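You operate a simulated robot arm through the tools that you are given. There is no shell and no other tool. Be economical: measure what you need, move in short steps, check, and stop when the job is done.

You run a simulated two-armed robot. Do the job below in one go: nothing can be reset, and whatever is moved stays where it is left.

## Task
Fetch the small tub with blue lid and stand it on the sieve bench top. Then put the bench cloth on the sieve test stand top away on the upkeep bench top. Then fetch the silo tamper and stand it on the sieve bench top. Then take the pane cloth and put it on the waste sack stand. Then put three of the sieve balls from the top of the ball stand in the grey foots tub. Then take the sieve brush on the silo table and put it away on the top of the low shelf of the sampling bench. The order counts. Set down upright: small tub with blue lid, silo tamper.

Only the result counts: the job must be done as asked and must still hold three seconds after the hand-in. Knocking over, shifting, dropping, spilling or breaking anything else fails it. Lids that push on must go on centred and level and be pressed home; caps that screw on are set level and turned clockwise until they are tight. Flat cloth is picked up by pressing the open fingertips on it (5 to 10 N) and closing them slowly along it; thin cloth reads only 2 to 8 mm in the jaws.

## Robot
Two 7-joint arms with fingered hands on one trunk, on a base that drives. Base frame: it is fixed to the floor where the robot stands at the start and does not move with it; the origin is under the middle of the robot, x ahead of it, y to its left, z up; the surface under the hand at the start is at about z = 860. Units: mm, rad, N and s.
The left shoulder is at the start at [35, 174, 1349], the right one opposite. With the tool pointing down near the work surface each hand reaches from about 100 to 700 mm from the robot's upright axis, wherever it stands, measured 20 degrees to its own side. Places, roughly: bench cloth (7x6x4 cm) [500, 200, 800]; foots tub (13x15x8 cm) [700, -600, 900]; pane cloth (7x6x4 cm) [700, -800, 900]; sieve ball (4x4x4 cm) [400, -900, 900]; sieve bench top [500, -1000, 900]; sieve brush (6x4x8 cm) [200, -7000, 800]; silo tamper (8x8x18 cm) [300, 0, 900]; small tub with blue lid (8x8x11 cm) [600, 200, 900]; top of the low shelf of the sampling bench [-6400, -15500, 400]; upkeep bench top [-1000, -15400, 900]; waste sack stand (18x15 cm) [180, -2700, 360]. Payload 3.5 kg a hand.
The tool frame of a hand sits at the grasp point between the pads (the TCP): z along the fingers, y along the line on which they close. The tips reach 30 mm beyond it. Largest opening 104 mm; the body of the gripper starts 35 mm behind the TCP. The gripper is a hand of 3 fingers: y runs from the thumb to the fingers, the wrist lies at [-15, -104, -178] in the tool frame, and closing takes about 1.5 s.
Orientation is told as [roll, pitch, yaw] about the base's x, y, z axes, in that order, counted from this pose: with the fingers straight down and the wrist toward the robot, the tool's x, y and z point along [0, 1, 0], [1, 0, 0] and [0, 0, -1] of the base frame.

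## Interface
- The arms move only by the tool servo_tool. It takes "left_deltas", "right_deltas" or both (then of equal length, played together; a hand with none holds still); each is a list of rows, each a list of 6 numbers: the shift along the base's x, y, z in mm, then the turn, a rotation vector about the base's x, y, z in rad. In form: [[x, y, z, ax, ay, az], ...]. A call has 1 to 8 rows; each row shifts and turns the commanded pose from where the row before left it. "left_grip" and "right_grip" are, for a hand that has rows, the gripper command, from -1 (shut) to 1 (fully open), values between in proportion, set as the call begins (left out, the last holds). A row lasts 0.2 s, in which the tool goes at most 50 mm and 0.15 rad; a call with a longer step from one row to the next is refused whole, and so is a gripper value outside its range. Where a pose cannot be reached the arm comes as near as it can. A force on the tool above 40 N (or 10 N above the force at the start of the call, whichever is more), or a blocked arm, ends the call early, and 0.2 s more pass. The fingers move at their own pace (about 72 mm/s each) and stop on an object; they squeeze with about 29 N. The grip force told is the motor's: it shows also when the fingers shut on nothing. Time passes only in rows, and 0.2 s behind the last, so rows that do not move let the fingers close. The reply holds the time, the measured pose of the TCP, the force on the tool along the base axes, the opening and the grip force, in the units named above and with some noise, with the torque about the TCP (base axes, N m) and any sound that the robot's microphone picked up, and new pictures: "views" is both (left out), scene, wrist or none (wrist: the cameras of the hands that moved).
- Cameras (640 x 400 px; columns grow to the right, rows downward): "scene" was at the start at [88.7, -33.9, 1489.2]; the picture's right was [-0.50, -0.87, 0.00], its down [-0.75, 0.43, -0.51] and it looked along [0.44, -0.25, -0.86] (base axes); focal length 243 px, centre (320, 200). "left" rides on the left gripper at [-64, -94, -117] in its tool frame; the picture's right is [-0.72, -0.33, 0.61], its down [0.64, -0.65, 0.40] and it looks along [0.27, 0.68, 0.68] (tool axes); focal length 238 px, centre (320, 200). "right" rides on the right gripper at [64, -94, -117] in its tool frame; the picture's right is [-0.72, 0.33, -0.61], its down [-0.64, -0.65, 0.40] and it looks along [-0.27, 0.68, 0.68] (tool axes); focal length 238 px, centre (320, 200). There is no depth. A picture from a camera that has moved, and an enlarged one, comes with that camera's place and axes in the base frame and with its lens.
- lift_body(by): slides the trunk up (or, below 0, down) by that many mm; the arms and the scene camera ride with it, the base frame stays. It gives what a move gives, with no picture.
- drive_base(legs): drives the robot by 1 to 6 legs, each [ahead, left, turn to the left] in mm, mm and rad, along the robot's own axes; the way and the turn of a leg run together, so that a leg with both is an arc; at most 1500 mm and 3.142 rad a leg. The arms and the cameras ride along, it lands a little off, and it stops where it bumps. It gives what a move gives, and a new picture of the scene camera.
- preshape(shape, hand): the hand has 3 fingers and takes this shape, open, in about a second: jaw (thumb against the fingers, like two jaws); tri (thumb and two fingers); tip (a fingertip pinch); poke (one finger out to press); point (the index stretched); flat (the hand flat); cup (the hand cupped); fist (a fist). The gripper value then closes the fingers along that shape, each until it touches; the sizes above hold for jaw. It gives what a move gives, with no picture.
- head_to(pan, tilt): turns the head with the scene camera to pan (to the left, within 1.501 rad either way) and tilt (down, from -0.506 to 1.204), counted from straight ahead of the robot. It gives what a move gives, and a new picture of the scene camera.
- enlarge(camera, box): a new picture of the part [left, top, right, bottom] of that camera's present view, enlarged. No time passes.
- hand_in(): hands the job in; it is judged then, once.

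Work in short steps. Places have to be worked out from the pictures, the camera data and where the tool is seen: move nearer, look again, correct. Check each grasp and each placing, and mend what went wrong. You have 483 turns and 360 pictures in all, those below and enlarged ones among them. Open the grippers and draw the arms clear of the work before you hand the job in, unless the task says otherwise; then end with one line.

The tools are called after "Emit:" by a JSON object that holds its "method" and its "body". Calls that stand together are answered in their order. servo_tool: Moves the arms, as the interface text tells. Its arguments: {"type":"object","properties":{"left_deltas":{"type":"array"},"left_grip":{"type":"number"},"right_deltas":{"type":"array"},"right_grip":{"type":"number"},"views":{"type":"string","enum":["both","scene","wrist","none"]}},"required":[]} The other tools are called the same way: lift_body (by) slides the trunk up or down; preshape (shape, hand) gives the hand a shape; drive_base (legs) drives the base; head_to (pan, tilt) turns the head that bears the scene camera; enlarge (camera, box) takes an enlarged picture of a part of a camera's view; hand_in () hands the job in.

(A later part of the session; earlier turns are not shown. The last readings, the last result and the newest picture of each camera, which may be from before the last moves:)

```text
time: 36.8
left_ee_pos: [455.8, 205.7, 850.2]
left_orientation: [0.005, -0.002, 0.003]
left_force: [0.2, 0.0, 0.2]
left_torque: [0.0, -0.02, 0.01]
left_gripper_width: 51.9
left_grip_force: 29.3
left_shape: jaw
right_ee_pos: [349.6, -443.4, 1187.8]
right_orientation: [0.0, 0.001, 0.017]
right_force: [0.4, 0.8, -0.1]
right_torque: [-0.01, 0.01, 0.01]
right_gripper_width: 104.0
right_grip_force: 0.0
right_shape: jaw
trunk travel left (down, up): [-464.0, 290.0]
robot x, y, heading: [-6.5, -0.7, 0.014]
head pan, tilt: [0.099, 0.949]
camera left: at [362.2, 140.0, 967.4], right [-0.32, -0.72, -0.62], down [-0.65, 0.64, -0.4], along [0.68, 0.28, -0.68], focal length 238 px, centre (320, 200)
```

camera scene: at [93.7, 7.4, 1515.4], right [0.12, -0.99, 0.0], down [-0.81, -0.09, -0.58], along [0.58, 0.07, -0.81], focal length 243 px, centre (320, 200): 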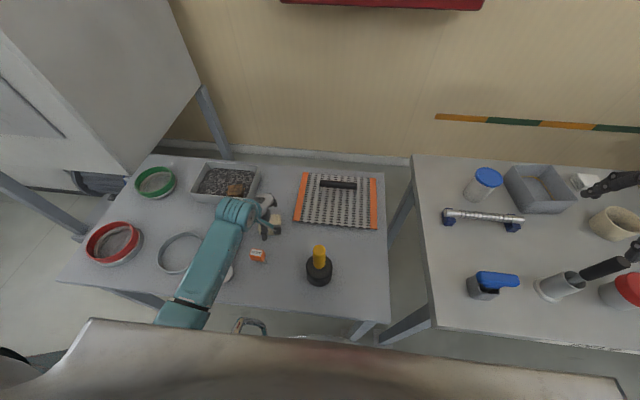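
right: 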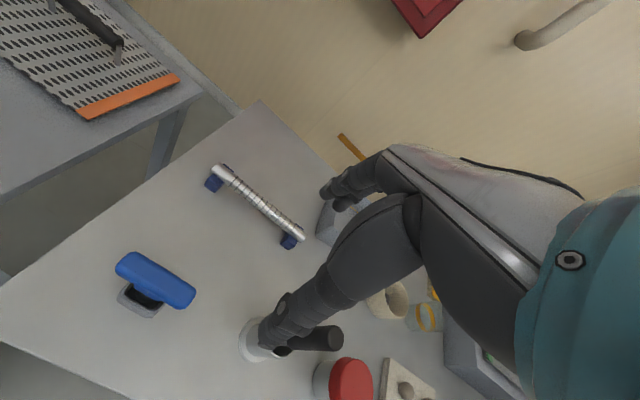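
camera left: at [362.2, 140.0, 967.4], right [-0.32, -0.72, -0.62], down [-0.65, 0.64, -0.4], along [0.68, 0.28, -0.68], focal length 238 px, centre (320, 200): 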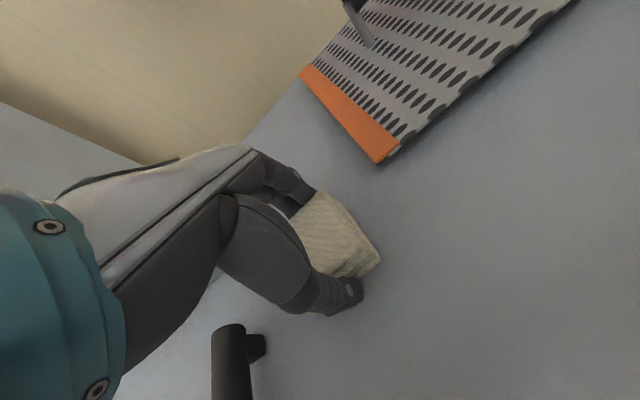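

The cloth is gripped at 52 mm. I lift it and check.

Emit:
{"method": "servo_tool", "body": {"left_deltas": [[0, 0, 20, 0, 0, 0], [0, 0, 40, 0, 0, 0], [0, 0, 50, 0, 0, 0], [0, 0, 50, 0, 0, 0], [0, 0, 50, 0, 0, 0], [0, 0, 50, 0, 0, 0]], "views": "wrist"}}

Emit:
{"method": "lift_body", "body": {"by": 130}}

Emit:
{"method": "head_to", "body": {"pan": -1.5, "tilt": 0.2}}

```text
time: 38.2
left_ee_pos: [456.3, 205.1, 1113.0]
left_orientation: [0.007, 0.0, 0.004]
left_force: [0.2, 1.0, 0.1]
left_torque: [0.01, -0.02, -0.01]
left_gripper_width: 51.2
left_grip_force: 29.2
left_shape: jaw
right_ee_pos: [350.3, -443.2, 1189.3]
right_orientation: [0.001, -0.001, 0.017]
right_force: [0.2, -0.6, 0.4]
right_torque: [-0.02, 0.0, 0.01]
right_gripper_width: 103.9
right_grip_force: 0.0
right_shape: jaw
trunk travel left (down, up): [-464.0, 290.0]
robot x, y, heading: [-2.7, -1.2, 0.015]
head pan, tilt: [0.099, 0.949]
camera left: at [363.0, 138.8, 1229.0], right [-0.32, -0.72, -0.62], down [-0.65, 0.64, -0.4], along [0.68, 0.28, -0.68], focal length 238 px, centre (320, 200)
```

left: 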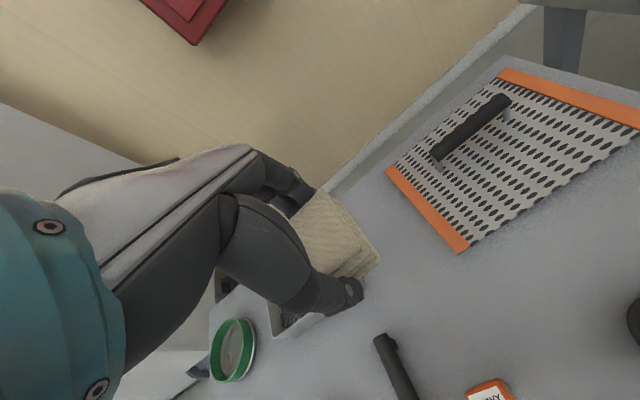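

```text
time: 39.8
left_ee_pos: [457.2, 203.6, 1240.9]
left_orientation: [0.006, -0.001, 0.002]
left_force: [0.8, 0.1, -1.4]
left_torque: [0.01, -0.03, -0.03]
left_gripper_width: 51.4
left_grip_force: 29.0
left_shape: jaw
right_ee_pos: [350.6, -443.7, 1318.6]
right_orientation: [0.0, 0.0, 0.018]
right_force: [0.5, 0.9, -1.0]
right_torque: [0.01, 0.01, 0.0]
right_gripper_width: 103.6
right_grip_force: 0.0
right_shape: jaw
trunk travel left (down, up): [-594.0, 160.0]
robot x, y, heading: [-6.3, -2.8, 0.019]
head pan, tilt: [0.099, 0.949]
```

```text
time: 41.4
left_ee_pos: [457.1, 203.3, 1240.7]
left_orientation: [0.005, 0.0, 0.004]
left_force: [1.1, 0.2, 0.2]
left_torque: [-0.01, -0.03, 0.0]
left_gripper_width: 51.7
left_grip_force: 28.6
left_shape: jaw
right_ee_pos: [350.2, -442.4, 1318.2]
right_orientation: [0.001, 0.0, 0.018]
right_force: [-0.2, -0.2, -0.5]
right_torque: [-0.02, -0.01, 0.01]
right_gripper_width: 103.7
right_grip_force: 0.1
right_shape: jaw
trunk travel left (down, up): [-594.0, 160.0]
robot x, y, heading: [-7.8, 0.7, 0.018]
head pan, tilt: [-1.499, 0.201]
camera scene: at [16.9, -94.1, 1711.0], right [-1.0, -0.09, 0.0], down [-0.02, 0.2, -0.98], along [0.09, -0.98, -0.2], focal length 243 px, centre (320, 200)
```

scene: 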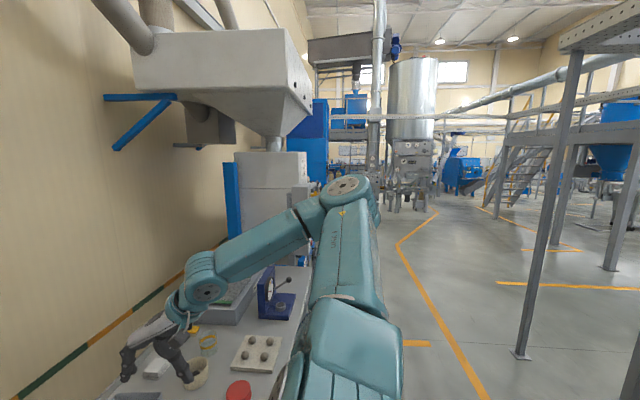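

The cloth is held. The way runs along -y with a free aisle. I back away from the tables, turn right to face -y and look ahead.

Emit:
{"method": "drive_base", "body": {"legs": [[-650, 0, 0], [0, 0, -1.58]]}}

Emit:
{"method": "head_to", "body": {"pan": 0, "tilt": 0.25}}

```text
time: 48.9
left_ee_pos: [-449.0, -470.6, 1241.5]
left_orientation: [0.006, -0.002, -1.571]
left_force: [0.0, 0.0, -1.1]
left_torque: [-0.01, -0.01, 0.01]
left_gripper_width: 51.3
left_grip_force: 28.7
left_shape: jaw
right_ee_pos: [-1098.7, -362.2, 1318.2]
right_orientation: [0.001, 0.0, -1.557]
right_force: [-0.7, -0.6, 0.6]
right_torque: [0.01, 0.01, -0.03]
right_gripper_width: 103.7
right_grip_force: 0.0
right_shape: jaw
trunk travel left (down, up): [-594.0, 160.0]
robot x, y, heading: [-653.5, -10.0, -1.557]
head pan, tilt: [-1.499, 0.201]
camera scene: at [-745.5, -29.1, 1711.0], right [-0.08, 1.0, 0.0], down [0.2, 0.02, -0.98], along [-0.98, -0.08, -0.2], focal length 243 px, centre (320, 200)
```

scene: 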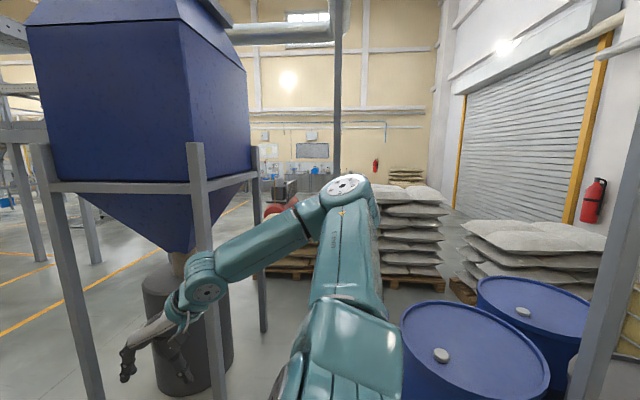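

```text
time: 50.5
left_ee_pos: [-449.6, -470.4, 1242.2]
left_orientation: [0.005, -0.002, -1.572]
left_force: [-0.1, -0.5, -0.9]
left_torque: [-0.03, -0.03, 0.0]
left_gripper_width: 51.3
left_grip_force: 29.0
left_shape: jaw
right_ee_pos: [-1097.2, -362.8, 1318.7]
right_orientation: [-0.001, 0.0, -1.556]
right_force: [-0.1, 0.7, -0.3]
right_torque: [-0.03, -0.01, -0.03]
right_gripper_width: 103.9
right_grip_force: 0.0
right_shape: jaw
trunk travel left (down, up): [-594.0, 160.0]
robot x, y, heading: [-652.9, -8.2, -1.559]
head pan, tilt: [0.0, 0.25]
camera scene: at [-651.5, -114.6, 1706.4], right [-1.0, -0.01, 0.0], down [0.0, 0.25, -0.97], along [0.01, -0.97, -0.25], focal length 243 px, centre (320, 200)
```

scene: 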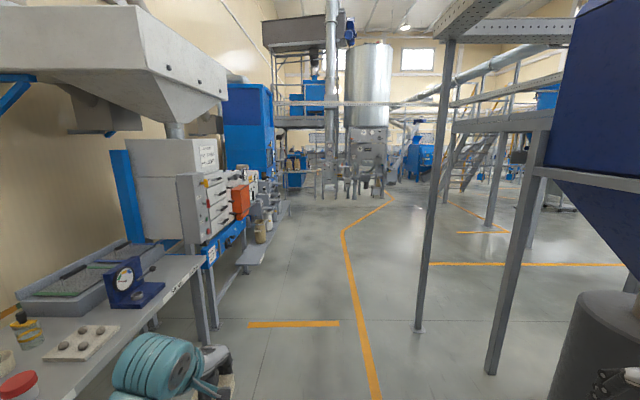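

The aisle is clear at x=-650, with table and machines on the left and platform posts at x<-1500. I drive 4 m ahead and look again.

Emit:
{"method": "drive_base", "body": {"legs": [[1500, 0, -0.013], [1500, 0, 0], [1000, 0, 0]]}}

```text
time: 69.7
left_ee_pos: [-244.4, -4446.5, 1242.3]
left_orientation: [0.005, -0.002, -1.508]
left_force: [-0.4, 0.3, -0.4]
left_torque: [0.04, 0.01, 0.0]
left_gripper_width: 51.3
left_grip_force: 29.3
left_shape: jaw
right_ee_pos: [-895.6, -4377.8, 1318.6]
right_orientation: [0.001, 0.0, -1.495]
right_force: [-0.8, -0.4, 0.3]
right_torque: [-0.03, 0.02, 0.01]
right_gripper_width: 103.5
right_grip_force: 0.1
right_shape: jaw
trunk travel left (down, up): [-594.0, 160.0]
robot x, y, heading: [-471.0, -3998.5, -1.497]
head pan, tilt: [0.0, 0.25]
camera scene: at [-465.7, -4104.5, 1706.4], right [-1.0, -0.07, 0.0], down [-0.02, 0.25, -0.97], along [0.07, -0.97, -0.25], focal length 243 px, centre (320, 200)
```

scene: 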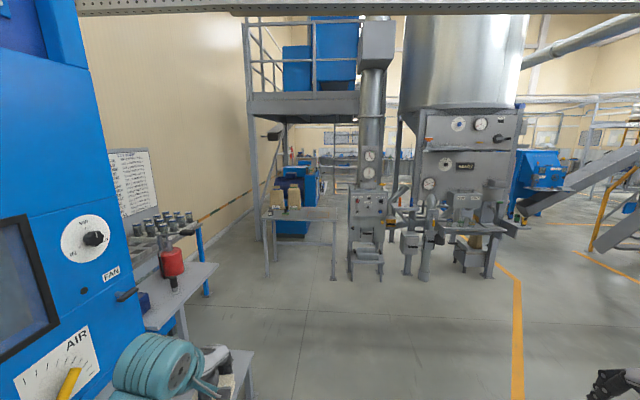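

The silo table is ahead at x -455 to 380, y about -6800. The way past the silo seems to be on its right, so I pan the head right to see.

Emit:
{"method": "head_to", "body": {"pan": -0.6, "tilt": 0.25}}

Emit:
{"method": "enlarge", "body": {"camera": "scene", "box": [100, 100, 400, 287]}}

```text
time: 70.7
left_ee_pos: [-243.1, -4447.1, 1241.8]
left_orientation: [0.006, -0.001, -1.508]
left_force: [-0.2, 0.2, -0.1]
left_torque: [0.03, 0.01, -0.01]
left_gripper_width: 51.0
left_grip_force: 29.2
left_shape: jaw
right_ee_pos: [-896.5, -4378.7, 1318.5]
right_orientation: [0.0, 0.001, -1.495]
right_force: [-0.1, 0.4, 0.5]
right_torque: [-0.03, -0.02, 0.02]
right_gripper_width: 103.9
right_grip_force: 0.1
right_shape: jaw
trunk travel left (down, up): [-594.0, 160.0]
robot x, y, heading: [-477.4, -4000.1, -1.492]
head pan, tilt: [-0.6, 0.25]
camera scene: at [-519.4, -4092.2, 1706.4], right [-0.87, 0.5, 0.0], down [0.12, 0.21, -0.97], along [-0.49, -0.84, -0.25], focal length 243 px, centre (320, 200)
```

scene: 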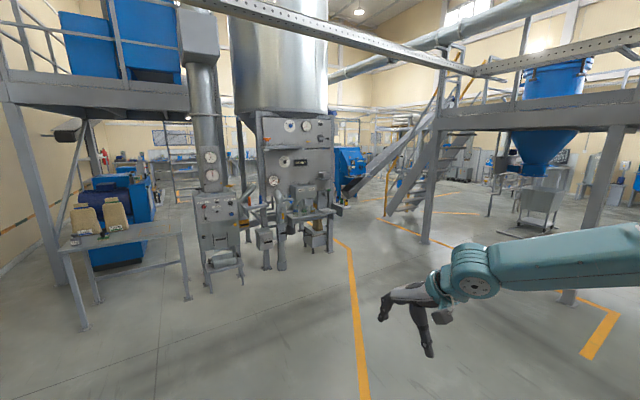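

```text
2.13 times, centred on (250, 194) of scene
camera zoom: at [-519.4, -4092.2, 1706.4], right [-0.87, 0.5, 0.0], down [0.12, 0.21, -0.97], along [-0.49, -0.84, -0.25], focal length 518 px, centre (469, 214)
```

zoom: 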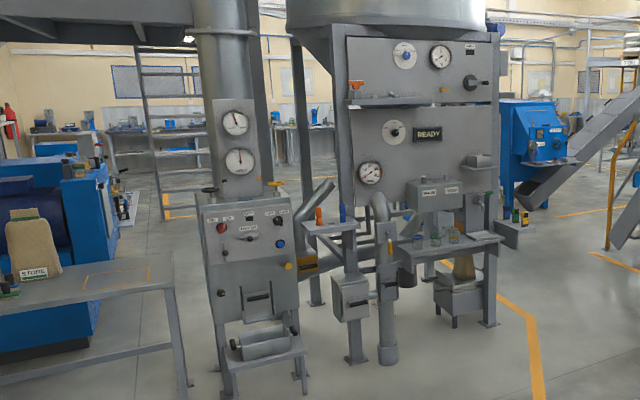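

The way past the silo is along x about -3200, between the silo leg at [-2516,-7190] and the stair post at [-4040,-6550]. I turn right and drive towards [-3200,-6500].

Emit:
{"method": "drive_base", "body": {"legs": [[0, 0, -0.907], [1400, 0, 0], [1400, 0, 0]]}}

Emit:
{"method": "head_to", "body": {"pan": 0.5, "tilt": 0.25}}

```text
time: 86.7
left_ee_pos: [-2814.3, -6316.9, 1241.6]
left_orientation: [0.005, -0.002, -2.445]
left_force: [0.0, 0.7, -1.0]
left_torque: [-0.02, 0.02, 0.01]
left_gripper_width: 51.2
left_grip_force: 28.7
left_shape: jaw
right_ee_pos: [-3145.7, -5748.9, 1318.0]
right_orientation: [-0.001, 0.0, -2.433]
right_force: [0.8, 0.3, -0.6]
right_torque: [0.01, 0.0, 0.0]
right_gripper_width: 103.7
right_grip_force: 0.0
right_shape: jaw
trunk travel left (down, up): [-594.0, 160.0]
robot x, y, heading: [-2589.2, -5860.4, -2.433]
head pan, tilt: [-0.6, 0.25]
camera scene: at [-2691.5, -5882.2, 1706.4], right [-0.11, 0.99, 0.0], down [0.25, 0.03, -0.97], along [-0.96, -0.1, -0.25], focal length 243 px, centre (320, 200)
```

scene: 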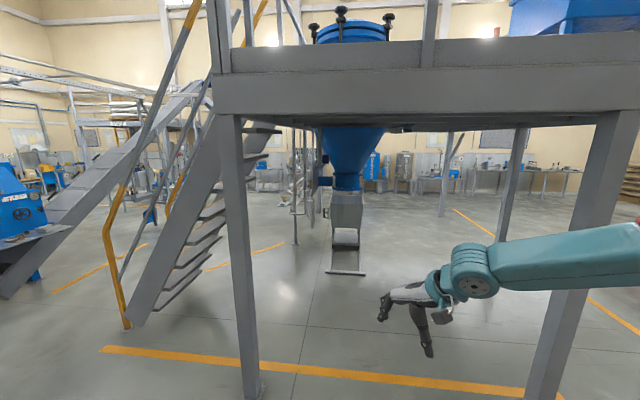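

```text
time: 88.0
left_ee_pos: [-2815.4, -6316.1, 1242.1]
left_orientation: [0.005, -0.003, -2.444]
left_force: [0.2, -0.5, -0.8]
left_torque: [0.01, 0.01, -0.02]
left_gripper_width: 51.3
left_grip_force: 29.3
left_shape: jaw
right_ee_pos: [-3146.2, -5748.9, 1318.2]
right_orientation: [0.0, -0.001, -2.432]
right_force: [-0.4, 0.4, -0.6]
right_torque: [0.03, -0.01, 0.0]
right_gripper_width: 103.8
right_grip_force: 0.0
right_shape: jaw
trunk travel left (down, up): [-594.0, 160.0]
robot x, y, heading: [-2593.5, -5866.1, -2.433]
head pan, tilt: [0.499, 0.25]
camera scene: at [-2632.0, -5959.4, 1706.4], right [-0.93, 0.36, 0.0], down [0.09, 0.23, -0.97], along [-0.35, -0.91, -0.25], focal length 243 px, centre (320, 200)
```

scene: 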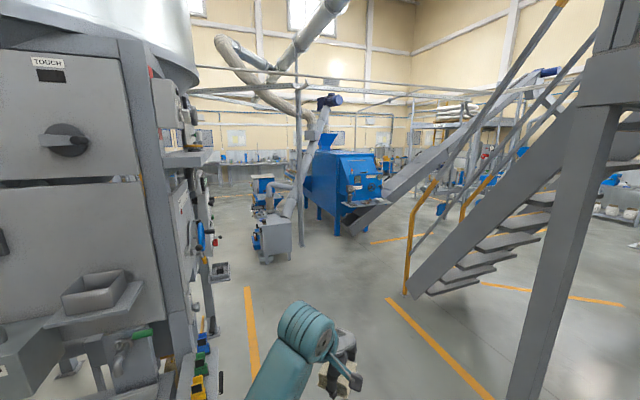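

Ahead there's a corridor between the two yellow lines, x -2700 to -4150. I drive to about [-3350,-7400], face -y and look again.

Emit:
{"method": "drive_base", "body": {"legs": [[0, 0, 0.404], [1200, 0, 0], [500, 0, 0], [0, 0, 0.45]]}}

Emit:
{"method": "head_to", "body": {"pan": 0.15, "tilt": 0.2}}

```text
time: 99.2
left_ee_pos: [-3100.6, -7865.0, 1242.2]
left_orientation: [0.005, -0.003, -1.558]
left_force: [0.1, -1.2, -0.2]
left_torque: [0.02, -0.02, -0.02]
left_gripper_width: 50.8
left_grip_force: 29.4
left_shape: jaw
right_ee_pos: [-3749.7, -7763.2, 1318.5]
right_orientation: [0.0, -0.001, -1.545]
right_force: [0.1, 0.6, 0.4]
right_torque: [-0.01, 0.03, 0.0]
right_gripper_width: 103.8
right_grip_force: 0.1
right_shape: jaw
trunk travel left (down, up): [-594.0, 160.0]
robot x, y, heading: [-3310.8, -7402.7, -1.545]
head pan, tilt: [0.499, 0.25]
camera scene: at [-3262.1, -7497.4, 1706.4], right [-0.87, -0.5, 0.0], down [-0.12, 0.21, -0.97], along [0.48, -0.84, -0.25], focal length 243 px, centre (320, 200)
```

scene: 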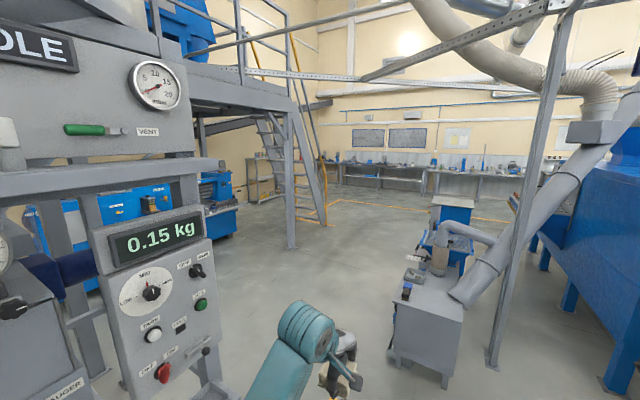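

```text
time: 100.0
left_ee_pos: [-3100.0, -7863.2, 1241.8]
left_orientation: [0.006, -0.001, -1.558]
left_force: [-0.2, -1.0, -1.9]
left_torque: [0.0, 0.0, 0.02]
left_gripper_width: 50.8
left_grip_force: 29.3
left_shape: jaw
right_ee_pos: [-3748.5, -7764.0, 1319.4]
right_orientation: [-0.002, -0.001, -1.546]
right_force: [0.1, -0.7, -0.5]
right_torque: [0.0, 0.01, 0.01]
right_gripper_width: 103.6
right_grip_force: 0.1
right_shape: jaw
trunk travel left (down, up): [-594.0, 160.0]
robot x, y, heading: [-3307.9, -7404.7, -1.545]
head pan, tilt: [0.15, 0.201]
camera scene: at [-3292.6, -7508.3, 1711.0], right [-0.98, -0.17, 0.0], down [-0.03, 0.2, -0.98], along [0.17, -0.96, -0.2], focal length 243 px, centre (320, 200)
```

scene: 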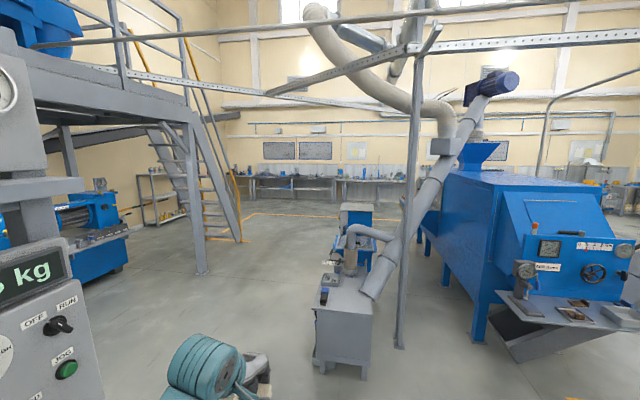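

There's open floor to the left beyond the silo, between the silo scale panel and the grey machine. I go forward 600, turn left, and look at the gap with the head lower.

Emit:
{"method": "drive_base", "body": {"legs": [[600, 0, 0], [0, 0, 0.6]]}}

Emit:
{"method": "head_to", "body": {"pan": 0.3, "tilt": 0.6}}

```text
time: 105.1
left_ee_pos: [-2864.9, -8270.6, 1241.5]
left_orientation: [0.006, -0.001, -0.96]
left_force: [-0.3, 0.2, -0.5]
left_torque: [0.03, -0.01, -0.01]
left_gripper_width: 51.0
left_grip_force: 29.5
left_shape: jaw
right_ee_pos: [-3456.4, -8552.3, 1319.6]
right_orientation: [-0.001, 0.0, -0.947]
right_force: [0.3, 0.2, -0.8]
right_torque: [-0.02, -0.01, -0.04]
right_gripper_width: 103.6
right_grip_force: 0.0
right_shape: jaw
trunk travel left (down, up): [-594.0, 160.0]
robot x, y, heading: [-3296.8, -8007.0, -0.948]
head pan, tilt: [0.15, 0.201]
camera scene: at [-3222.9, -8085.7, 1711.0], right [-0.72, -0.7, 0.0], down [-0.14, 0.14, -0.98], along [0.68, -0.7, -0.2], focal length 243 px, centre (320, 200)
```

scene: 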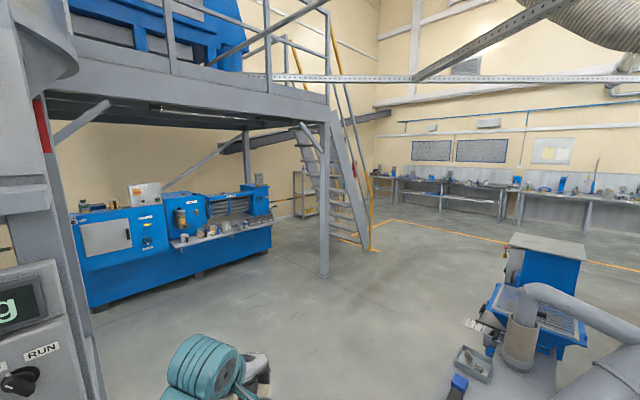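

```text
time: 105.9
left_ee_pos: [-2864.4, -8271.0, 1243.0]
left_orientation: [0.004, -0.003, -0.96]
left_force: [-0.9, 0.0, -0.4]
left_torque: [0.0, 0.0, -0.03]
left_gripper_width: 50.8
left_grip_force: 29.3
left_shape: jaw
right_ee_pos: [-3457.6, -8552.5, 1318.6]
right_orientation: [0.0, -0.002, -0.947]
right_force: [0.3, 0.5, 0.2]
right_torque: [0.06, 0.02, -0.02]
right_gripper_width: 103.7
right_grip_force: 0.0
right_shape: jaw
trunk travel left (down, up): [-594.0, 160.0]
robot x, y, heading: [-3295.3, -8007.5, -0.947]
head pan, tilt: [0.3, 0.6]
camera scene: at [-3217.6, -8072.3, 1674.3], right [-0.6, -0.8, 0.0], down [-0.45, 0.34, -0.83], along [0.66, -0.5, -0.56], focal length 243 px, centre (320, 200)
```

scene: 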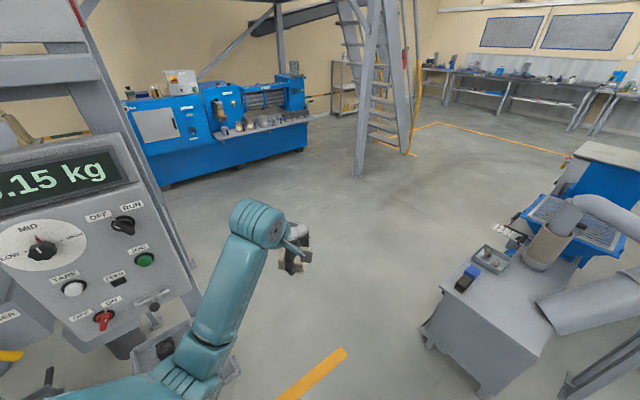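

The gap is about 1.2 m wide, between the silo foot at [-2403,-8000] and the machine at [-2971,-9145]. I turn to heading -0.75, shift 50 mm right, and drive through the middle.

Emit:
{"method": "drive_base", "body": {"legs": [[0, 0, 0.198], [0, -50, 0], [1000, 0, 0], [900, 0, 0]]}}

Emit:
{"method": "head_to", "body": {"pan": -0.6, "tilt": 0.25}}

```text
time: 116.9
left_ee_pos: [-1420.5, -9512.5, 1241.1]
left_orientation: [0.005, -0.001, -0.743]
left_force: [0.5, -0.1, -1.6]
left_torque: [-0.01, 0.0, -0.04]
left_gripper_width: 50.7
left_grip_force: 29.4
left_shape: jaw
right_ee_pos: [-1938.3, -9916.9, 1318.1]
right_orientation: [0.0, -0.001, -0.73]
right_force: [-0.2, -0.8, 0.3]
right_torque: [-0.05, 0.02, 0.01]
right_gripper_width: 103.8
right_grip_force: 0.1
right_shape: jaw
trunk travel left (down, up): [-594.0, 160.0]
robot x, y, heading: [-1895.7, -9346.5, -0.733]
head pan, tilt: [0.3, 0.6]
camera scene: at [-1807.7, -9395.1, 1674.2], right [-0.42, -0.91, 0.0], down [-0.51, 0.24, -0.83], along [0.75, -0.34, -0.56], focal length 243 px, centre (320, 200)
```

scene: 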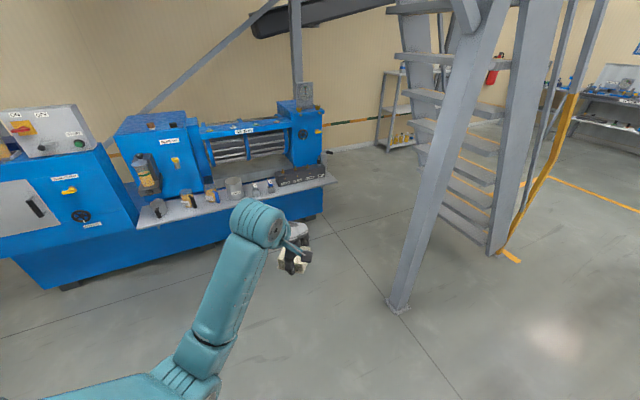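

```text
time: 118.1
left_ee_pos: [-1420.0, -9511.9, 1241.8]
left_orientation: [0.005, -0.003, -0.744]
left_force: [-0.1, 0.0, -0.7]
left_torque: [-0.03, 0.03, 0.01]
left_gripper_width: 50.7
left_grip_force: 29.9
left_shape: jaw
right_ee_pos: [-1936.8, -9914.5, 1316.7]
right_orientation: [0.0, 0.0, -0.728]
right_force: [-0.4, 0.1, 0.1]
right_torque: [0.0, -0.03, 0.01]
right_gripper_width: 103.8
right_grip_force: 0.0
right_shape: jaw
trunk travel left (down, up): [-594.0, 160.0]
robot x, y, heading: [-1898.0, -9349.3, -0.731]
head pan, tilt: [-0.6, 0.25]
camera scene: at [-1865.6, -9449.0, 1706.4], right [-0.97, -0.24, 0.0], down [-0.06, 0.24, -0.97], along [0.23, -0.94, -0.25], focal length 243 px, centre (320, 200)
```

scene: 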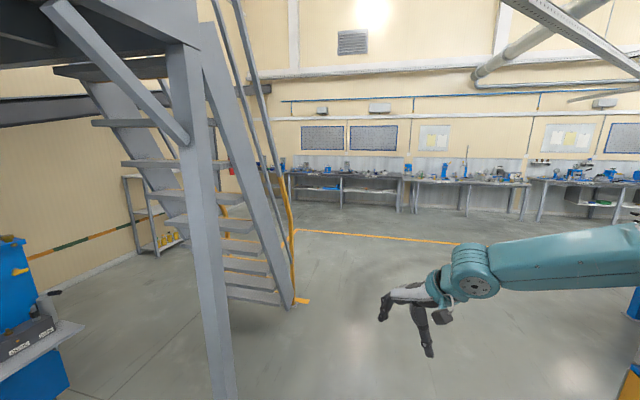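

The stair post is at [-1127,-10345] and its foot at [-1117,-11600]. The upkeep bench should be the left one of the row at the back. I drive along -y at x about -1900 past the stairs, then angle towards it.

Emit:
{"method": "drive_base", "body": {"legs": [[0, 0, -0.84], [1500, 0, 0], [1500, 0, 0], [0, 0, 0.44], [1300, 0, 0], [0, 0, -0.44]]}}

Emit:
{"method": "head_to", "body": {"pan": 0, "tilt": 0.4}}

```text
time: 143.3
left_ee_pos: [-1188.8, -13975.1, 1241.4]
left_orientation: [0.005, -0.002, -1.607]
left_force: [1.0, 0.0, -0.6]
left_torque: [0.01, 0.01, 0.0]
left_gripper_width: 50.7
left_grip_force: 28.3
left_shape: jaw
right_ee_pos: [-1832.0, -13843.8, 1318.3]
right_orientation: [-0.001, -0.001, -1.595]
right_force: [0.9, 0.1, -0.1]
right_torque: [-0.02, 0.0, 0.01]
right_gripper_width: 103.7
right_grip_force: 0.0
right_shape: jaw
trunk travel left (down, up): [-594.0, 160.0]
robot x, y, heading: [-1380.5, -13504.4, -1.593]
head pan, tilt: [-0.6, 0.25]
camera scene: at [-1429.9, -13595.5, 1706.4], right [-0.81, 0.59, 0.0], down [0.14, 0.2, -0.97], along [-0.57, -0.79, -0.25], focal length 243 px, centre (320, 200)
```

scene: 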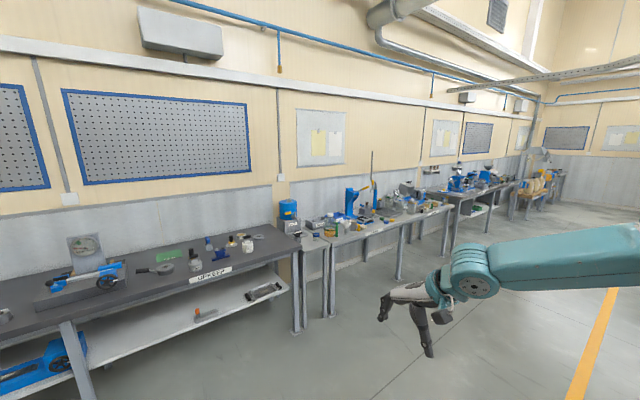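

```text
time: 144.3
left_ee_pos: [-1189.8, -13976.7, 1241.9]
left_orientation: [0.004, -0.002, -1.608]
left_force: [0.7, 0.9, -0.9]
left_torque: [0.02, -0.03, 0.02]
left_gripper_width: 50.6
left_grip_force: 29.6
left_shape: jaw
right_ee_pos: [-1832.4, -13845.1, 1318.2]
right_orientation: [0.001, 0.001, -1.594]
right_force: [1.2, -0.2, -0.5]
right_torque: [0.01, 0.0, 0.02]
right_gripper_width: 103.7
right_grip_force: 0.1
right_shape: jaw
trunk travel left (down, up): [-594.0, 160.0]
robot x, y, heading: [-1375.2, -13507.1, -1.595]
head pan, tilt: [0.0, 0.4]
camera scene: at [-1377.6, -13612.4, 1692.5], right [-1.0, 0.03, 0.0], down [0.01, 0.39, -0.92], along [-0.02, -0.92, -0.39], focal length 243 px, centre (320, 200)
```

scene: 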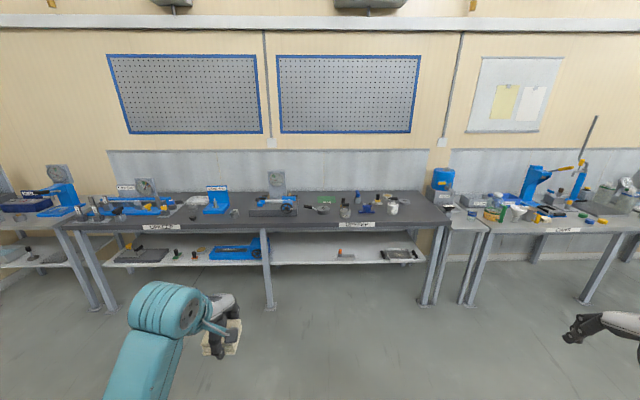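

The dark-topped bench is ahead of me. I enlarge the view to read its label and see the free spots.

Emit:
{"method": "enlarge", "body": {"camera": "scene", "box": [60, 165, 450, 285]}}

```text
1.64 times, centred on (255, 225) of scene
camera zoom: at [-1377.6, -13612.4, 1692.5], right [-1.0, 0.03, 0.0], down [0.01, 0.39, -0.92], along [-0.02, -0.92, -0.39], focal length 399 px, centre (427, 159)
```

zoom: 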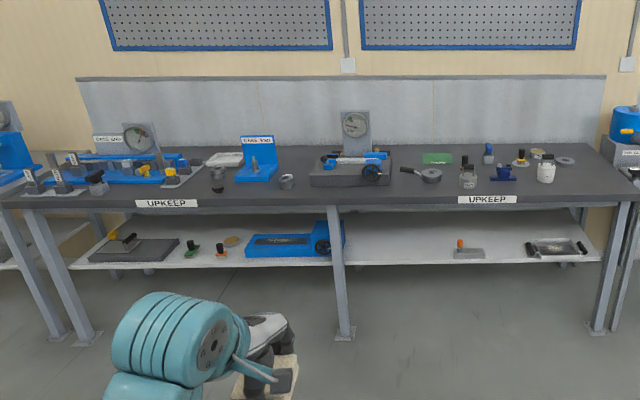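

The label reads UPKEEP, so this is the right bench. The strip near [-1400,-15150] on the top is free. I drive to about [-1600,-14600] so the left hand is over it.

Emit:
{"method": "drive_base", "body": {"legs": [[700, -200, 0.02], [370, 0, 0]]}}

Emit:
{"method": "head_to", "body": {"pan": 0.2, "tilt": 0.85}}

```text
time: 150.3
left_ee_pos: [-1394.0, -15047.1, 1241.4]
left_orientation: [0.006, -0.002, -1.588]
left_force: [-0.6, -0.1, 0.0]
left_torque: [0.02, 0.02, 0.0]
left_gripper_width: 50.6
left_grip_force: 29.5
left_shape: jaw
right_ee_pos: [-2038.1, -14927.8, 1318.3]
right_orientation: [0.0, 0.001, -1.573]
right_force: [-0.7, -0.3, -0.7]
right_torque: [0.02, -0.01, 0.0]
right_gripper_width: 103.5
right_grip_force: 0.1
right_shape: jaw
trunk travel left (down, up): [-594.0, 160.0]
robot x, y, heading: [-1589.3, -14578.3, -1.573]
head pan, tilt: [0.0, 0.4]
camera scene: at [-1588.9, -14687.1, 1692.5], right [-1.0, 0.0, 0.0], down [0.0, 0.39, -0.92], along [0.0, -0.92, -0.39], focal length 243 px, centre (320, 200)
```

scene: 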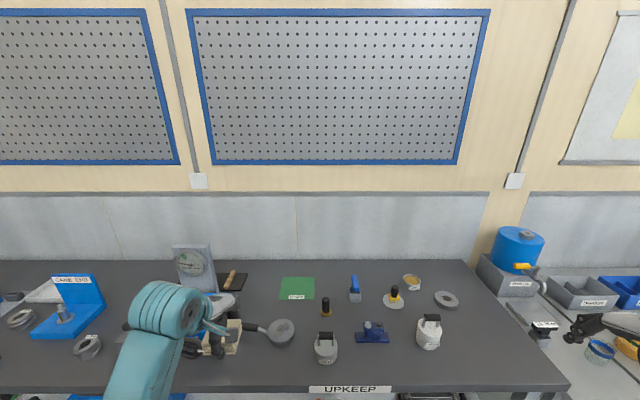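

```text
time: 151.2
left_ee_pos: [-1393.8, -15047.7, 1241.9]
left_orientation: [0.004, -0.001, -1.587]
left_force: [0.6, 0.4, -0.2]
left_torque: [-0.02, 0.02, -0.01]
left_gripper_width: 50.7
left_grip_force: 29.1
left_shape: jaw
right_ee_pos: [-2038.7, -14928.4, 1319.5]
right_orientation: [0.0, -0.001, -1.574]
right_force: [0.4, 0.2, 0.3]
right_torque: [-0.01, -0.03, -0.03]
right_gripper_width: 103.8
right_grip_force: 0.1
right_shape: jaw
trunk travel left (down, up): [-594.0, 160.0]
robot x, y, heading: [-1589.1, -14578.1, -1.57]
head pan, tilt: [0.201, 0.85]
camera scene: at [-1573.3, -14671.0, 1653.4], right [-0.98, -0.2, 0.0], down [-0.15, 0.74, -0.66], along [0.13, -0.65, -0.75], focal length 243 px, centre (320, 200)
```

scene: 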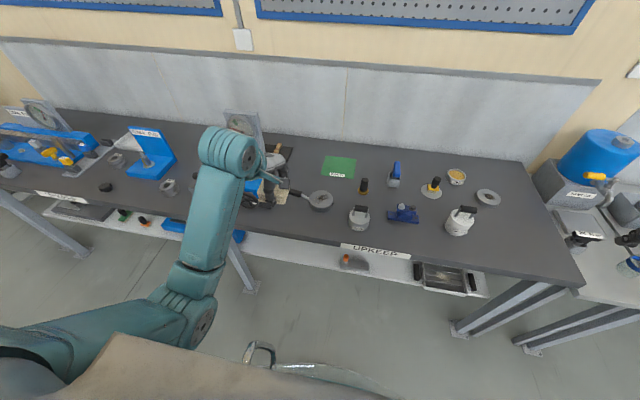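

The bench front edge is at y about -15130 and the pan at [-1443,-15324]. I'll set the cloth at about [-1370,-15205], so I move over there and down partway.

Emit:
{"method": "servo_tool", "body": {"left_deltas": [[8, -40, -20, 0, 0, 0], [8, -40, -25, 0, 0, 0], [8, -40, -25, 0, 0, 0], [0, -37, -30, 0, 0, 0], [0, 0, -50, 0, 0, 0], [0, 0, -50, 0, 0, 0]], "views": "both"}}

```text
time: 152.6
left_ee_pos: [-1370.8, -15206.7, 1041.5]
left_orientation: [0.006, -0.003, -1.587]
left_force: [1.0, 0.6, -0.8]
left_torque: [-0.01, 0.0, 0.03]
left_gripper_width: 50.5
left_grip_force: 29.1
left_shape: jaw
right_ee_pos: [-2039.5, -14928.9, 1318.4]
right_orientation: [0.0, 0.001, -1.573]
right_force: [-0.4, 0.6, 0.5]
right_torque: [0.02, 0.0, 0.01]
right_gripper_width: 103.9
right_grip_force: 0.1
right_shape: jaw
trunk travel left (down, up): [-594.0, 160.0]
robot x, y, heading: [-1584.6, -14580.0, -1.577]
head pan, tilt: [0.201, 0.85]
camera scene: at [-1573.4, -14672.5, 1653.3], right [-0.98, -0.2, 0.0], down [-0.15, 0.74, -0.66], along [0.13, -0.65, -0.75], focal length 243 px, centre (320, 200)
camera left: at [-1434.5, -15110.9, 1158.1], right [-0.71, 0.34, -0.62], down [0.65, 0.64, -0.4], along [0.26, -0.69, -0.67], focal length 238 px, centre (320, 200)
```

scene: 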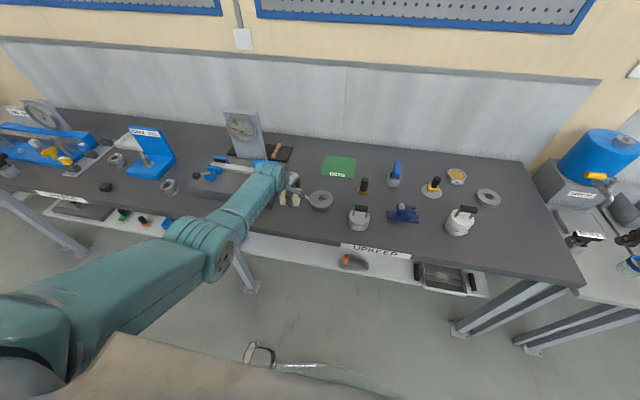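
left: 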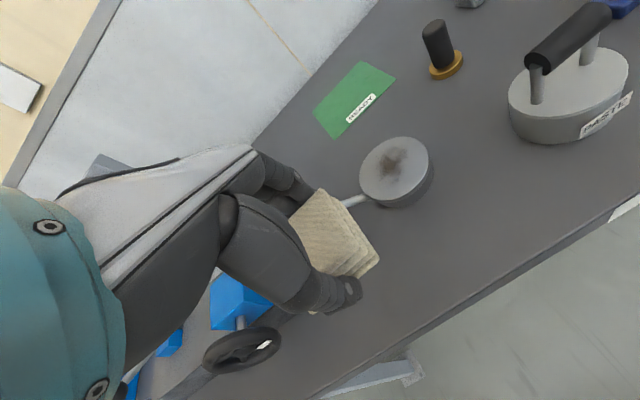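

The spot is good. I shift 10 mm deeper and keep going down.

Emit:
{"method": "servo_tool", "body": {"left_deltas": [[0, -10, -40, 0, 0, 0], [0, 0, -40, 0, 0, 0], [0, 0, -20, 0, 0, 0]], "views": "both"}}

```text
time: 153.4
left_ee_pos: [-1369.9, -15185.2, 984.6]
left_orientation: [0.005, -0.003, -1.587]
left_force: [-0.1, 0.1, -1.0]
left_torque: [-0.04, 0.0, 0.02]
left_gripper_width: 50.0
left_grip_force: 28.7
left_shape: jaw
left hand out of reach, approached as far as the arm can: row 1, 2, 3
right_ee_pos: [-2039.2, -14929.5, 1317.6]
right_orientation: [0.001, 0.0, -1.572]
right_force: [0.5, 0.3, -0.7]
right_torque: [0.01, 0.0, 0.01]
right_gripper_width: 103.7
right_grip_force: 0.1
right_shape: jaw
trunk travel left (down, up): [-594.0, 160.0]
robot x, y, heading: [-1589.3, -14583.0, -1.578]
head pan, tilt: [0.201, 0.85]
camera scene: at [-1574.0, -14671.9, 1653.3], right [-0.98, -0.2, 0.0], down [-0.15, 0.74, -0.66], along [0.13, -0.65, -0.75], focal length 243 px, centre (320, 200)
camera left: at [-1432.3, -15088.7, 1101.1], right [-0.71, 0.34, -0.62], down [0.65, 0.64, -0.4], along [0.26, -0.69, -0.68], focal length 238 px, centre (320, 200)
```

scene: 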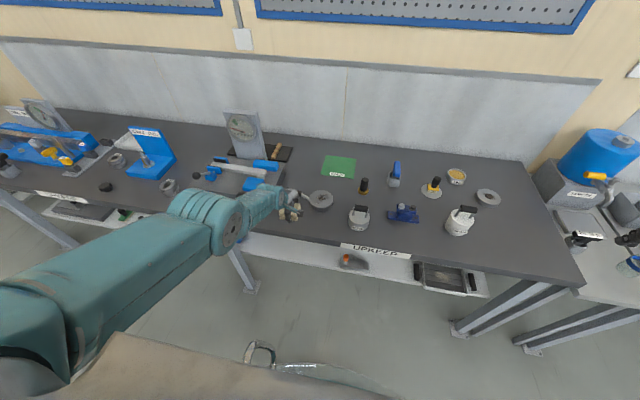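
left: 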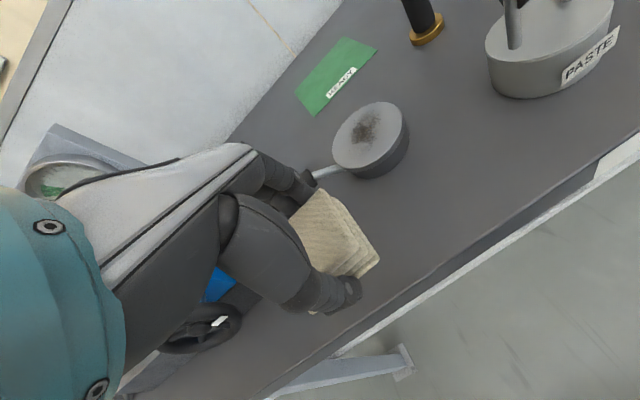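

The raised trunk limits the reach. I bring the hand up and back, then lower the trunk 150 mm and drive 80 mm closer.

Emit:
{"method": "servo_tool", "body": {"left_deltas": [[0, 20, 45, 0, 0, 0], [0, 20, 45, 0, 0, 0], [0, 20, 45, 0, 0, 0], [0, 20, 45, 0, 0, 0]], "views": "none"}}

Emit:
{"method": "lift_body", "body": {"by": -150}}

Emit:
{"method": "drive_base", "body": {"legs": [[80, 0, 0]]}}

```text
time: 154.4
left_ee_pos: [-1369.2, -15242.7, 1092.1]
left_orientation: [0.004, -0.001, -1.587]
left_force: [0.7, 0.3, -0.5]
left_torque: [-0.01, 0.03, 0.01]
left_gripper_width: 50.3
left_grip_force: 28.8
left_shape: jaw
left hand out of reach, approached as far as the arm can: row 1, 2, 3, 4
right_ee_pos: [-2039.4, -14928.0, 1318.0]
right_orientation: [0.0, 0.0, -1.575]
right_force: [0.0, -0.3, 0.3]
right_torque: [0.04, 0.03, -0.02]
right_gripper_width: 103.8
right_grip_force: 0.0
right_shape: jaw
trunk travel left (down, up): [-594.0, 160.0]
robot x, y, heading: [-1587.3, -14581.3, -1.571]
head pan, tilt: [0.201, 0.85]
```

```text
time: 156.1
left_ee_pos: [-1368.7, -15241.5, 919.3]
left_orientation: [0.007, 0.033, -1.584]
left_force: [-0.2, -0.2, 0.0]
left_torque: [0.0, -0.03, 0.01]
left_gripper_width: 50.0
left_grip_force: 29.7
left_shape: jaw
right_ee_pos: [-2039.0, -14927.4, 1167.9]
right_orientation: [0.0, -0.003, -1.574]
right_force: [0.8, -0.4, 0.0]
right_torque: [-0.01, -0.02, -0.04]
right_gripper_width: 103.8
right_grip_force: 0.1
right_shape: jaw
trunk travel left (down, up): [-444.0, 310.0]
robot x, y, heading: [-1591.3, -14582.2, -1.575]
head pan, tilt: [0.201, 0.85]
```

```text
time: 157.2
left_ee_pos: [-1369.6, -15322.9, 919.5]
left_orientation: [0.006, 0.032, -1.589]
left_force: [1.7, -0.1, 0.0]
left_torque: [0.02, -0.03, -0.01]
left_gripper_width: 49.9
left_grip_force: 29.0
left_shape: jaw
right_ee_pos: [-2038.9, -15009.5, 1168.9]
right_orientation: [0.001, 0.001, -1.575]
right_force: [-0.5, 0.2, -0.1]
right_torque: [-0.01, 0.01, -0.04]
right_gripper_width: 103.6
right_grip_force: 0.1
right_shape: jaw
trunk travel left (down, up): [-444.0, 310.0]
robot x, y, heading: [-1591.7, -14662.7, -1.577]
head pan, tilt: [0.201, 0.85]
camera scene: at [-1573.5, -14769.3, 1502.7], right [-0.98, -0.19, 0.0], down [-0.15, 0.74, -0.66], along [0.13, -0.65, -0.75], focal length 243 px, centre (320, 200)
```

scene: 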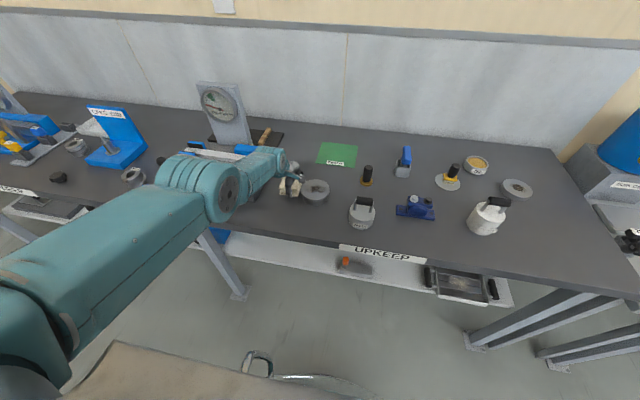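

The hand sank and went further in than I intended. There's no contact force, but I raise it at once and look.

Emit:
{"method": "servo_tool", "body": {"left_deltas": [[0, 0, 30, 0, 0, 0], [0, 0, 40, 0, 0, 0], [0, 0, 40, 0, 0, 0]], "views": "both"}}

```text
time: 158.0
left_ee_pos: [-1369.9, -15357.9, 1019.5]
left_orientation: [0.005, 0.035, -1.589]
left_force: [-0.7, 0.9, -0.1]
left_torque: [-0.04, -0.02, 0.04]
left_gripper_width: 50.0
left_grip_force: 29.2
left_shape: jaw
left hand out of reach, approached as far as the arm can: row 1, 2, 3
right_ee_pos: [-2038.1, -15008.2, 1169.0]
right_orientation: [-0.001, -0.003, -1.574]
right_force: [0.2, 0.6, -0.3]
right_torque: [0.01, 0.01, -0.06]
right_gripper_width: 103.7
right_grip_force: 0.0
right_shape: jaw
trunk travel left (down, up): [-444.0, 310.0]
robot x, y, heading: [-1589.5, -14657.7, -1.575]
head pan, tilt: [0.201, 0.85]
camera scene: at [-1574.0, -14768.0, 1502.8], right [-0.98, -0.19, 0.0], down [-0.15, 0.74, -0.66], along [0.13, -0.65, -0.75], focal length 243 px, centre (320, 200)
camera left: at [-1432.8, -15266.5, 1138.4], right [-0.71, 0.36, -0.61], down [0.65, 0.66, -0.38], along [0.26, -0.66, -0.7], focal length 238 px, centre (320, 200)
```

scene: 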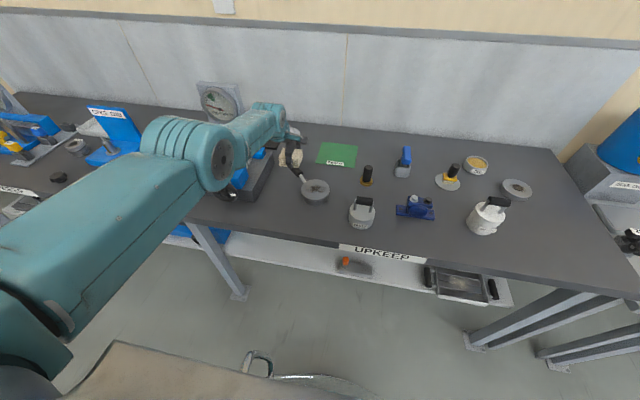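
left: 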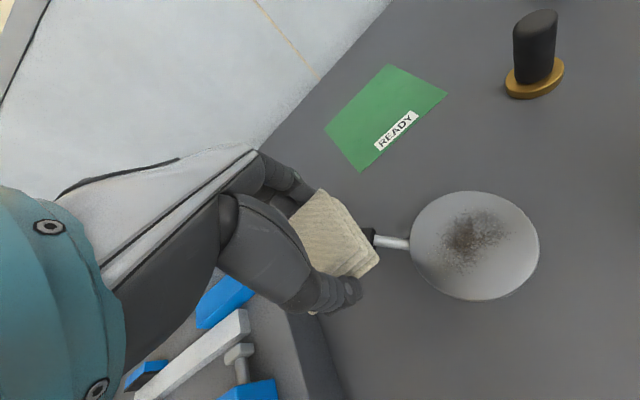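

The pan hasn't moved. The arm is near full stretch, so I draw the hand back towards the robot at this height.

Emit:
{"method": "servo_tool", "body": {"left_deltas": [[0, 45, 0, 0, 0, 0], [0, 45, 0, 0, 0, 0], [0, 45, 0, 0, 0, 0]], "views": "none"}}

```text
time: 158.8
left_ee_pos: [-1371.4, -15348.5, 986.4]
left_orientation: [0.007, 0.033, -1.588]
left_force: [0.6, 1.7, -0.6]
left_torque: [-0.01, 0.03, -0.02]
left_gripper_width: 49.9
left_grip_force: 29.2
left_shape: jaw
left hand out of reach, approached as far as the arm can: row 1, 2, 3
right_ee_pos: [-2039.3, -15008.2, 1168.8]
right_orientation: [0.001, 0.001, -1.575]
right_force: [0.6, -0.3, -0.8]
right_torque: [-0.04, 0.03, -0.03]
right_gripper_width: 103.5
right_grip_force: 0.0
right_shape: jaw
trunk travel left (down, up): [-444.0, 310.0]
robot x, y, heading: [-1588.5, -14664.8, -1.581]
head pan, tilt: [0.201, 0.85]
```

The arm seems stuck straight at the elbow. I let it settle with zero moves and see whether it converges.

Emit:
{"method": "servo_tool", "body": {"left_deltas": [[0, 0, 0, 0, 0, 0], [0, 0, 0, 0, 0, 0], [0, 0, 0, 0, 0, 0], [0, 0, 0, 0, 0, 0]], "views": "scene"}}

```text
time: 159.8
left_ee_pos: [-1372.7, -15348.8, 987.0]
left_orientation: [0.005, 0.035, -1.588]
left_force: [0.4, 0.1, -0.4]
left_torque: [-0.03, 0.0, 0.0]
left_gripper_width: 49.8
left_grip_force: 29.9
left_shape: jaw
right_ee_pos: [-2040.5, -15007.7, 1167.5]
right_orientation: [0.0, 0.0, -1.575]
right_force: [0.2, 0.8, 0.0]
right_torque: [-0.01, -0.02, -0.01]
right_gripper_width: 103.9
right_grip_force: 0.0
right_shape: jaw
trunk travel left (down, up): [-444.0, 310.0]
robot x, y, heading: [-1588.8, -14661.0, -1.576]
head pan, tilt: [0.201, 0.85]
camera scene: at [-1573.8, -14768.5, 1502.7], right [-0.98, -0.19, 0.0], down [-0.15, 0.74, -0.66], along [0.13, -0.65, -0.75], focal length 243 px, centre (320, 200)
```

scene: 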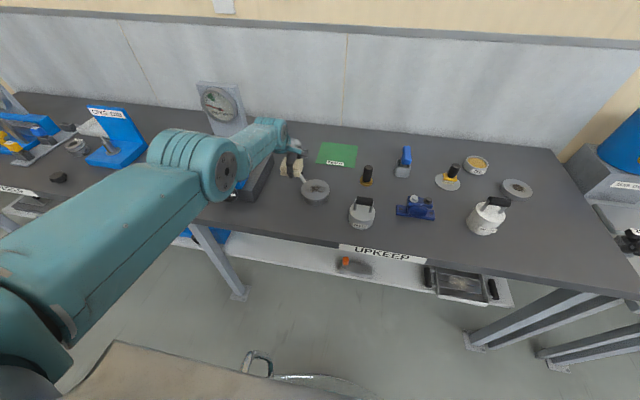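

I test a small backward-and-upward move.

Emit:
{"method": "servo_tool", "body": {"left_deltas": [[0, 40, 40, 0, 0, 0], [0, 40, 40, 0, 0, 0], [0, 40, 40, 0, 0, 0], [0, 40, 40, 0, 0, 0]], "views": "none"}}

```text
refused: row 1 steps farther than a row can; nothing moved
```

Emit:
{"method": "servo_tool", "body": {"left_deltas": [[0, 30, 35, 0, 0, 0], [0, 30, 35, 0, 0, 0], [0, 30, 35, 0, 0, 0], [0, 30, 35, 0, 0, 0]], "views": "none"}}

```text
time: 160.8
left_ee_pos: [-1372.2, -15372.8, 1098.5]
left_orientation: [0.005, 0.036, -1.588]
left_force: [-0.9, -0.6, -0.8]
left_torque: [0.0, -0.02, 0.02]
left_gripper_width: 49.6
left_grip_force: 28.6
left_shape: jaw
left hand out of reach, approached as far as the arm can: row 1, 2, 3, 4
right_ee_pos: [-2039.2, -15008.0, 1168.9]
right_orientation: [0.001, 0.0, -1.573]
right_force: [0.6, -0.2, 0.6]
right_torque: [0.0, -0.02, 0.0]
right_gripper_width: 103.8
right_grip_force: 0.0
right_shape: jaw
trunk travel left (down, up): [-444.0, 310.0]
robot x, y, heading: [-1590.0, -14665.5, -1.575]
head pan, tilt: [0.201, 0.85]
```

The wrist lies exactly on the full-stretch sphere. Earlier pictures show that this elbow bends by swinging the hand to the left. I raise the hand well clear, then sweep left and back to unlock it.

Emit:
{"method": "servo_tool", "body": {"left_deltas": [[0, 0, 45, 0, 0, 0], [0, 0, 45, 0, 0, 0], [0, 10, 45, 0, 0, 0], [0, 10, 45, 0, 0, 0]], "views": "none"}}

Emit:
{"method": "servo_tool", "body": {"left_deltas": [[30, 30, 0, 0, 0, 0], [30, 30, 0, 0, 0, 0], [30, 30, 0, 0, 0, 0], [30, 30, 0, 0, 0, 0]], "views": "scene"}}

```text
time: 161.8
left_ee_pos: [-1374.2, -15364.4, 1283.5]
left_orientation: [0.004, 0.034, -1.589]
left_force: [0.6, 0.5, -1.0]
left_torque: [0.01, -0.01, 0.01]
left_gripper_width: 49.9
left_grip_force: 29.3
left_shape: jaw
left hand out of reach, approached as far as the arm can: row 1, 3
right_ee_pos: [-2040.1, -15007.9, 1168.6]
right_orientation: [0.0, -0.002, -1.573]
right_force: [-0.4, 0.8, 0.4]
right_torque: [-0.02, -0.02, -0.01]
right_gripper_width: 103.7
right_grip_force: 0.0
right_shape: jaw
trunk travel left (down, up): [-444.0, 310.0]
robot x, y, heading: [-1588.0, -14663.1, -1.578]
head pan, tilt: [0.201, 0.85]
```

```text
time: 162.8
left_ee_pos: [-1238.0, -15346.0, 1304.7]
left_orientation: [0.005, 0.035, -1.588]
left_force: [0.1, -0.1, -0.6]
left_torque: [0.0, 0.03, 0.03]
left_gripper_width: 49.9
left_grip_force: 28.2
left_shape: jaw
left hand out of reach, approached as far as the arm can: row 1, 2, 3, 4
right_ee_pos: [-2039.1, -15008.2, 1169.3]
right_orientation: [-0.001, -0.001, -1.575]
right_force: [0.0, -0.1, 0.0]
right_torque: [-0.02, 0.0, -0.02]
right_gripper_width: 103.9
right_grip_force: 0.0
right_shape: jaw
trunk travel left (down, up): [-444.0, 310.0]
robot x, y, heading: [-1589.1, -14663.1, -1.577]
head pan, tilt: [0.201, 0.85]
camera scene: at [-1572.7, -14768.2, 1502.8], right [-0.98, -0.19, 0.0], down [-0.15, 0.74, -0.66], along [0.13, -0.65, -0.75], focal length 243 px, centre (320, 200)
```

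scene: 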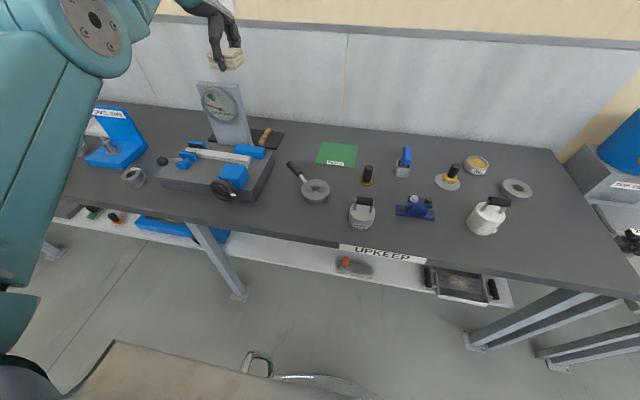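

It still sits on the sphere. I try the other side, right and back.

Emit:
{"method": "servo_tool", "body": {"left_deltas": [[-40, 0, 0, 0, 0, 0], [-40, 20, 0, 0, 0, 0], [-30, 35, 0, 0, 0, 0], [-30, 35, 0, 0, 0, 0], [-30, 35, 0, 0, 0, 0], [-30, 35, 0, 0, 0, 0]], "views": "none"}}

```text
time: 164.2
left_ee_pos: [-1444.6, -15341.5, 1353.9]
left_orientation: [0.008, 0.034, -1.589]
left_force: [-0.1, -0.4, -0.3]
left_torque: [0.01, -0.01, 0.0]
left_gripper_width: 49.8
left_grip_force: 29.2
left_shape: jaw
left hand out of reach, approached as far as the arm can: row 1, 2, 3, 4, 5, 6
right_ee_pos: [-2040.5, -15007.9, 1169.0]
right_orientation: [-0.001, 0.001, -1.575]
right_force: [-0.3, 0.8, -0.5]
right_torque: [0.0, -0.01, 0.0]
right_gripper_width: 103.8
right_grip_force: 0.0
right_shape: jaw
trunk travel left (down, up): [-444.0, 310.0]
robot x, y, heading: [-1590.8, -14661.1, -1.572]
head pan, tilt: [0.201, 0.85]
```

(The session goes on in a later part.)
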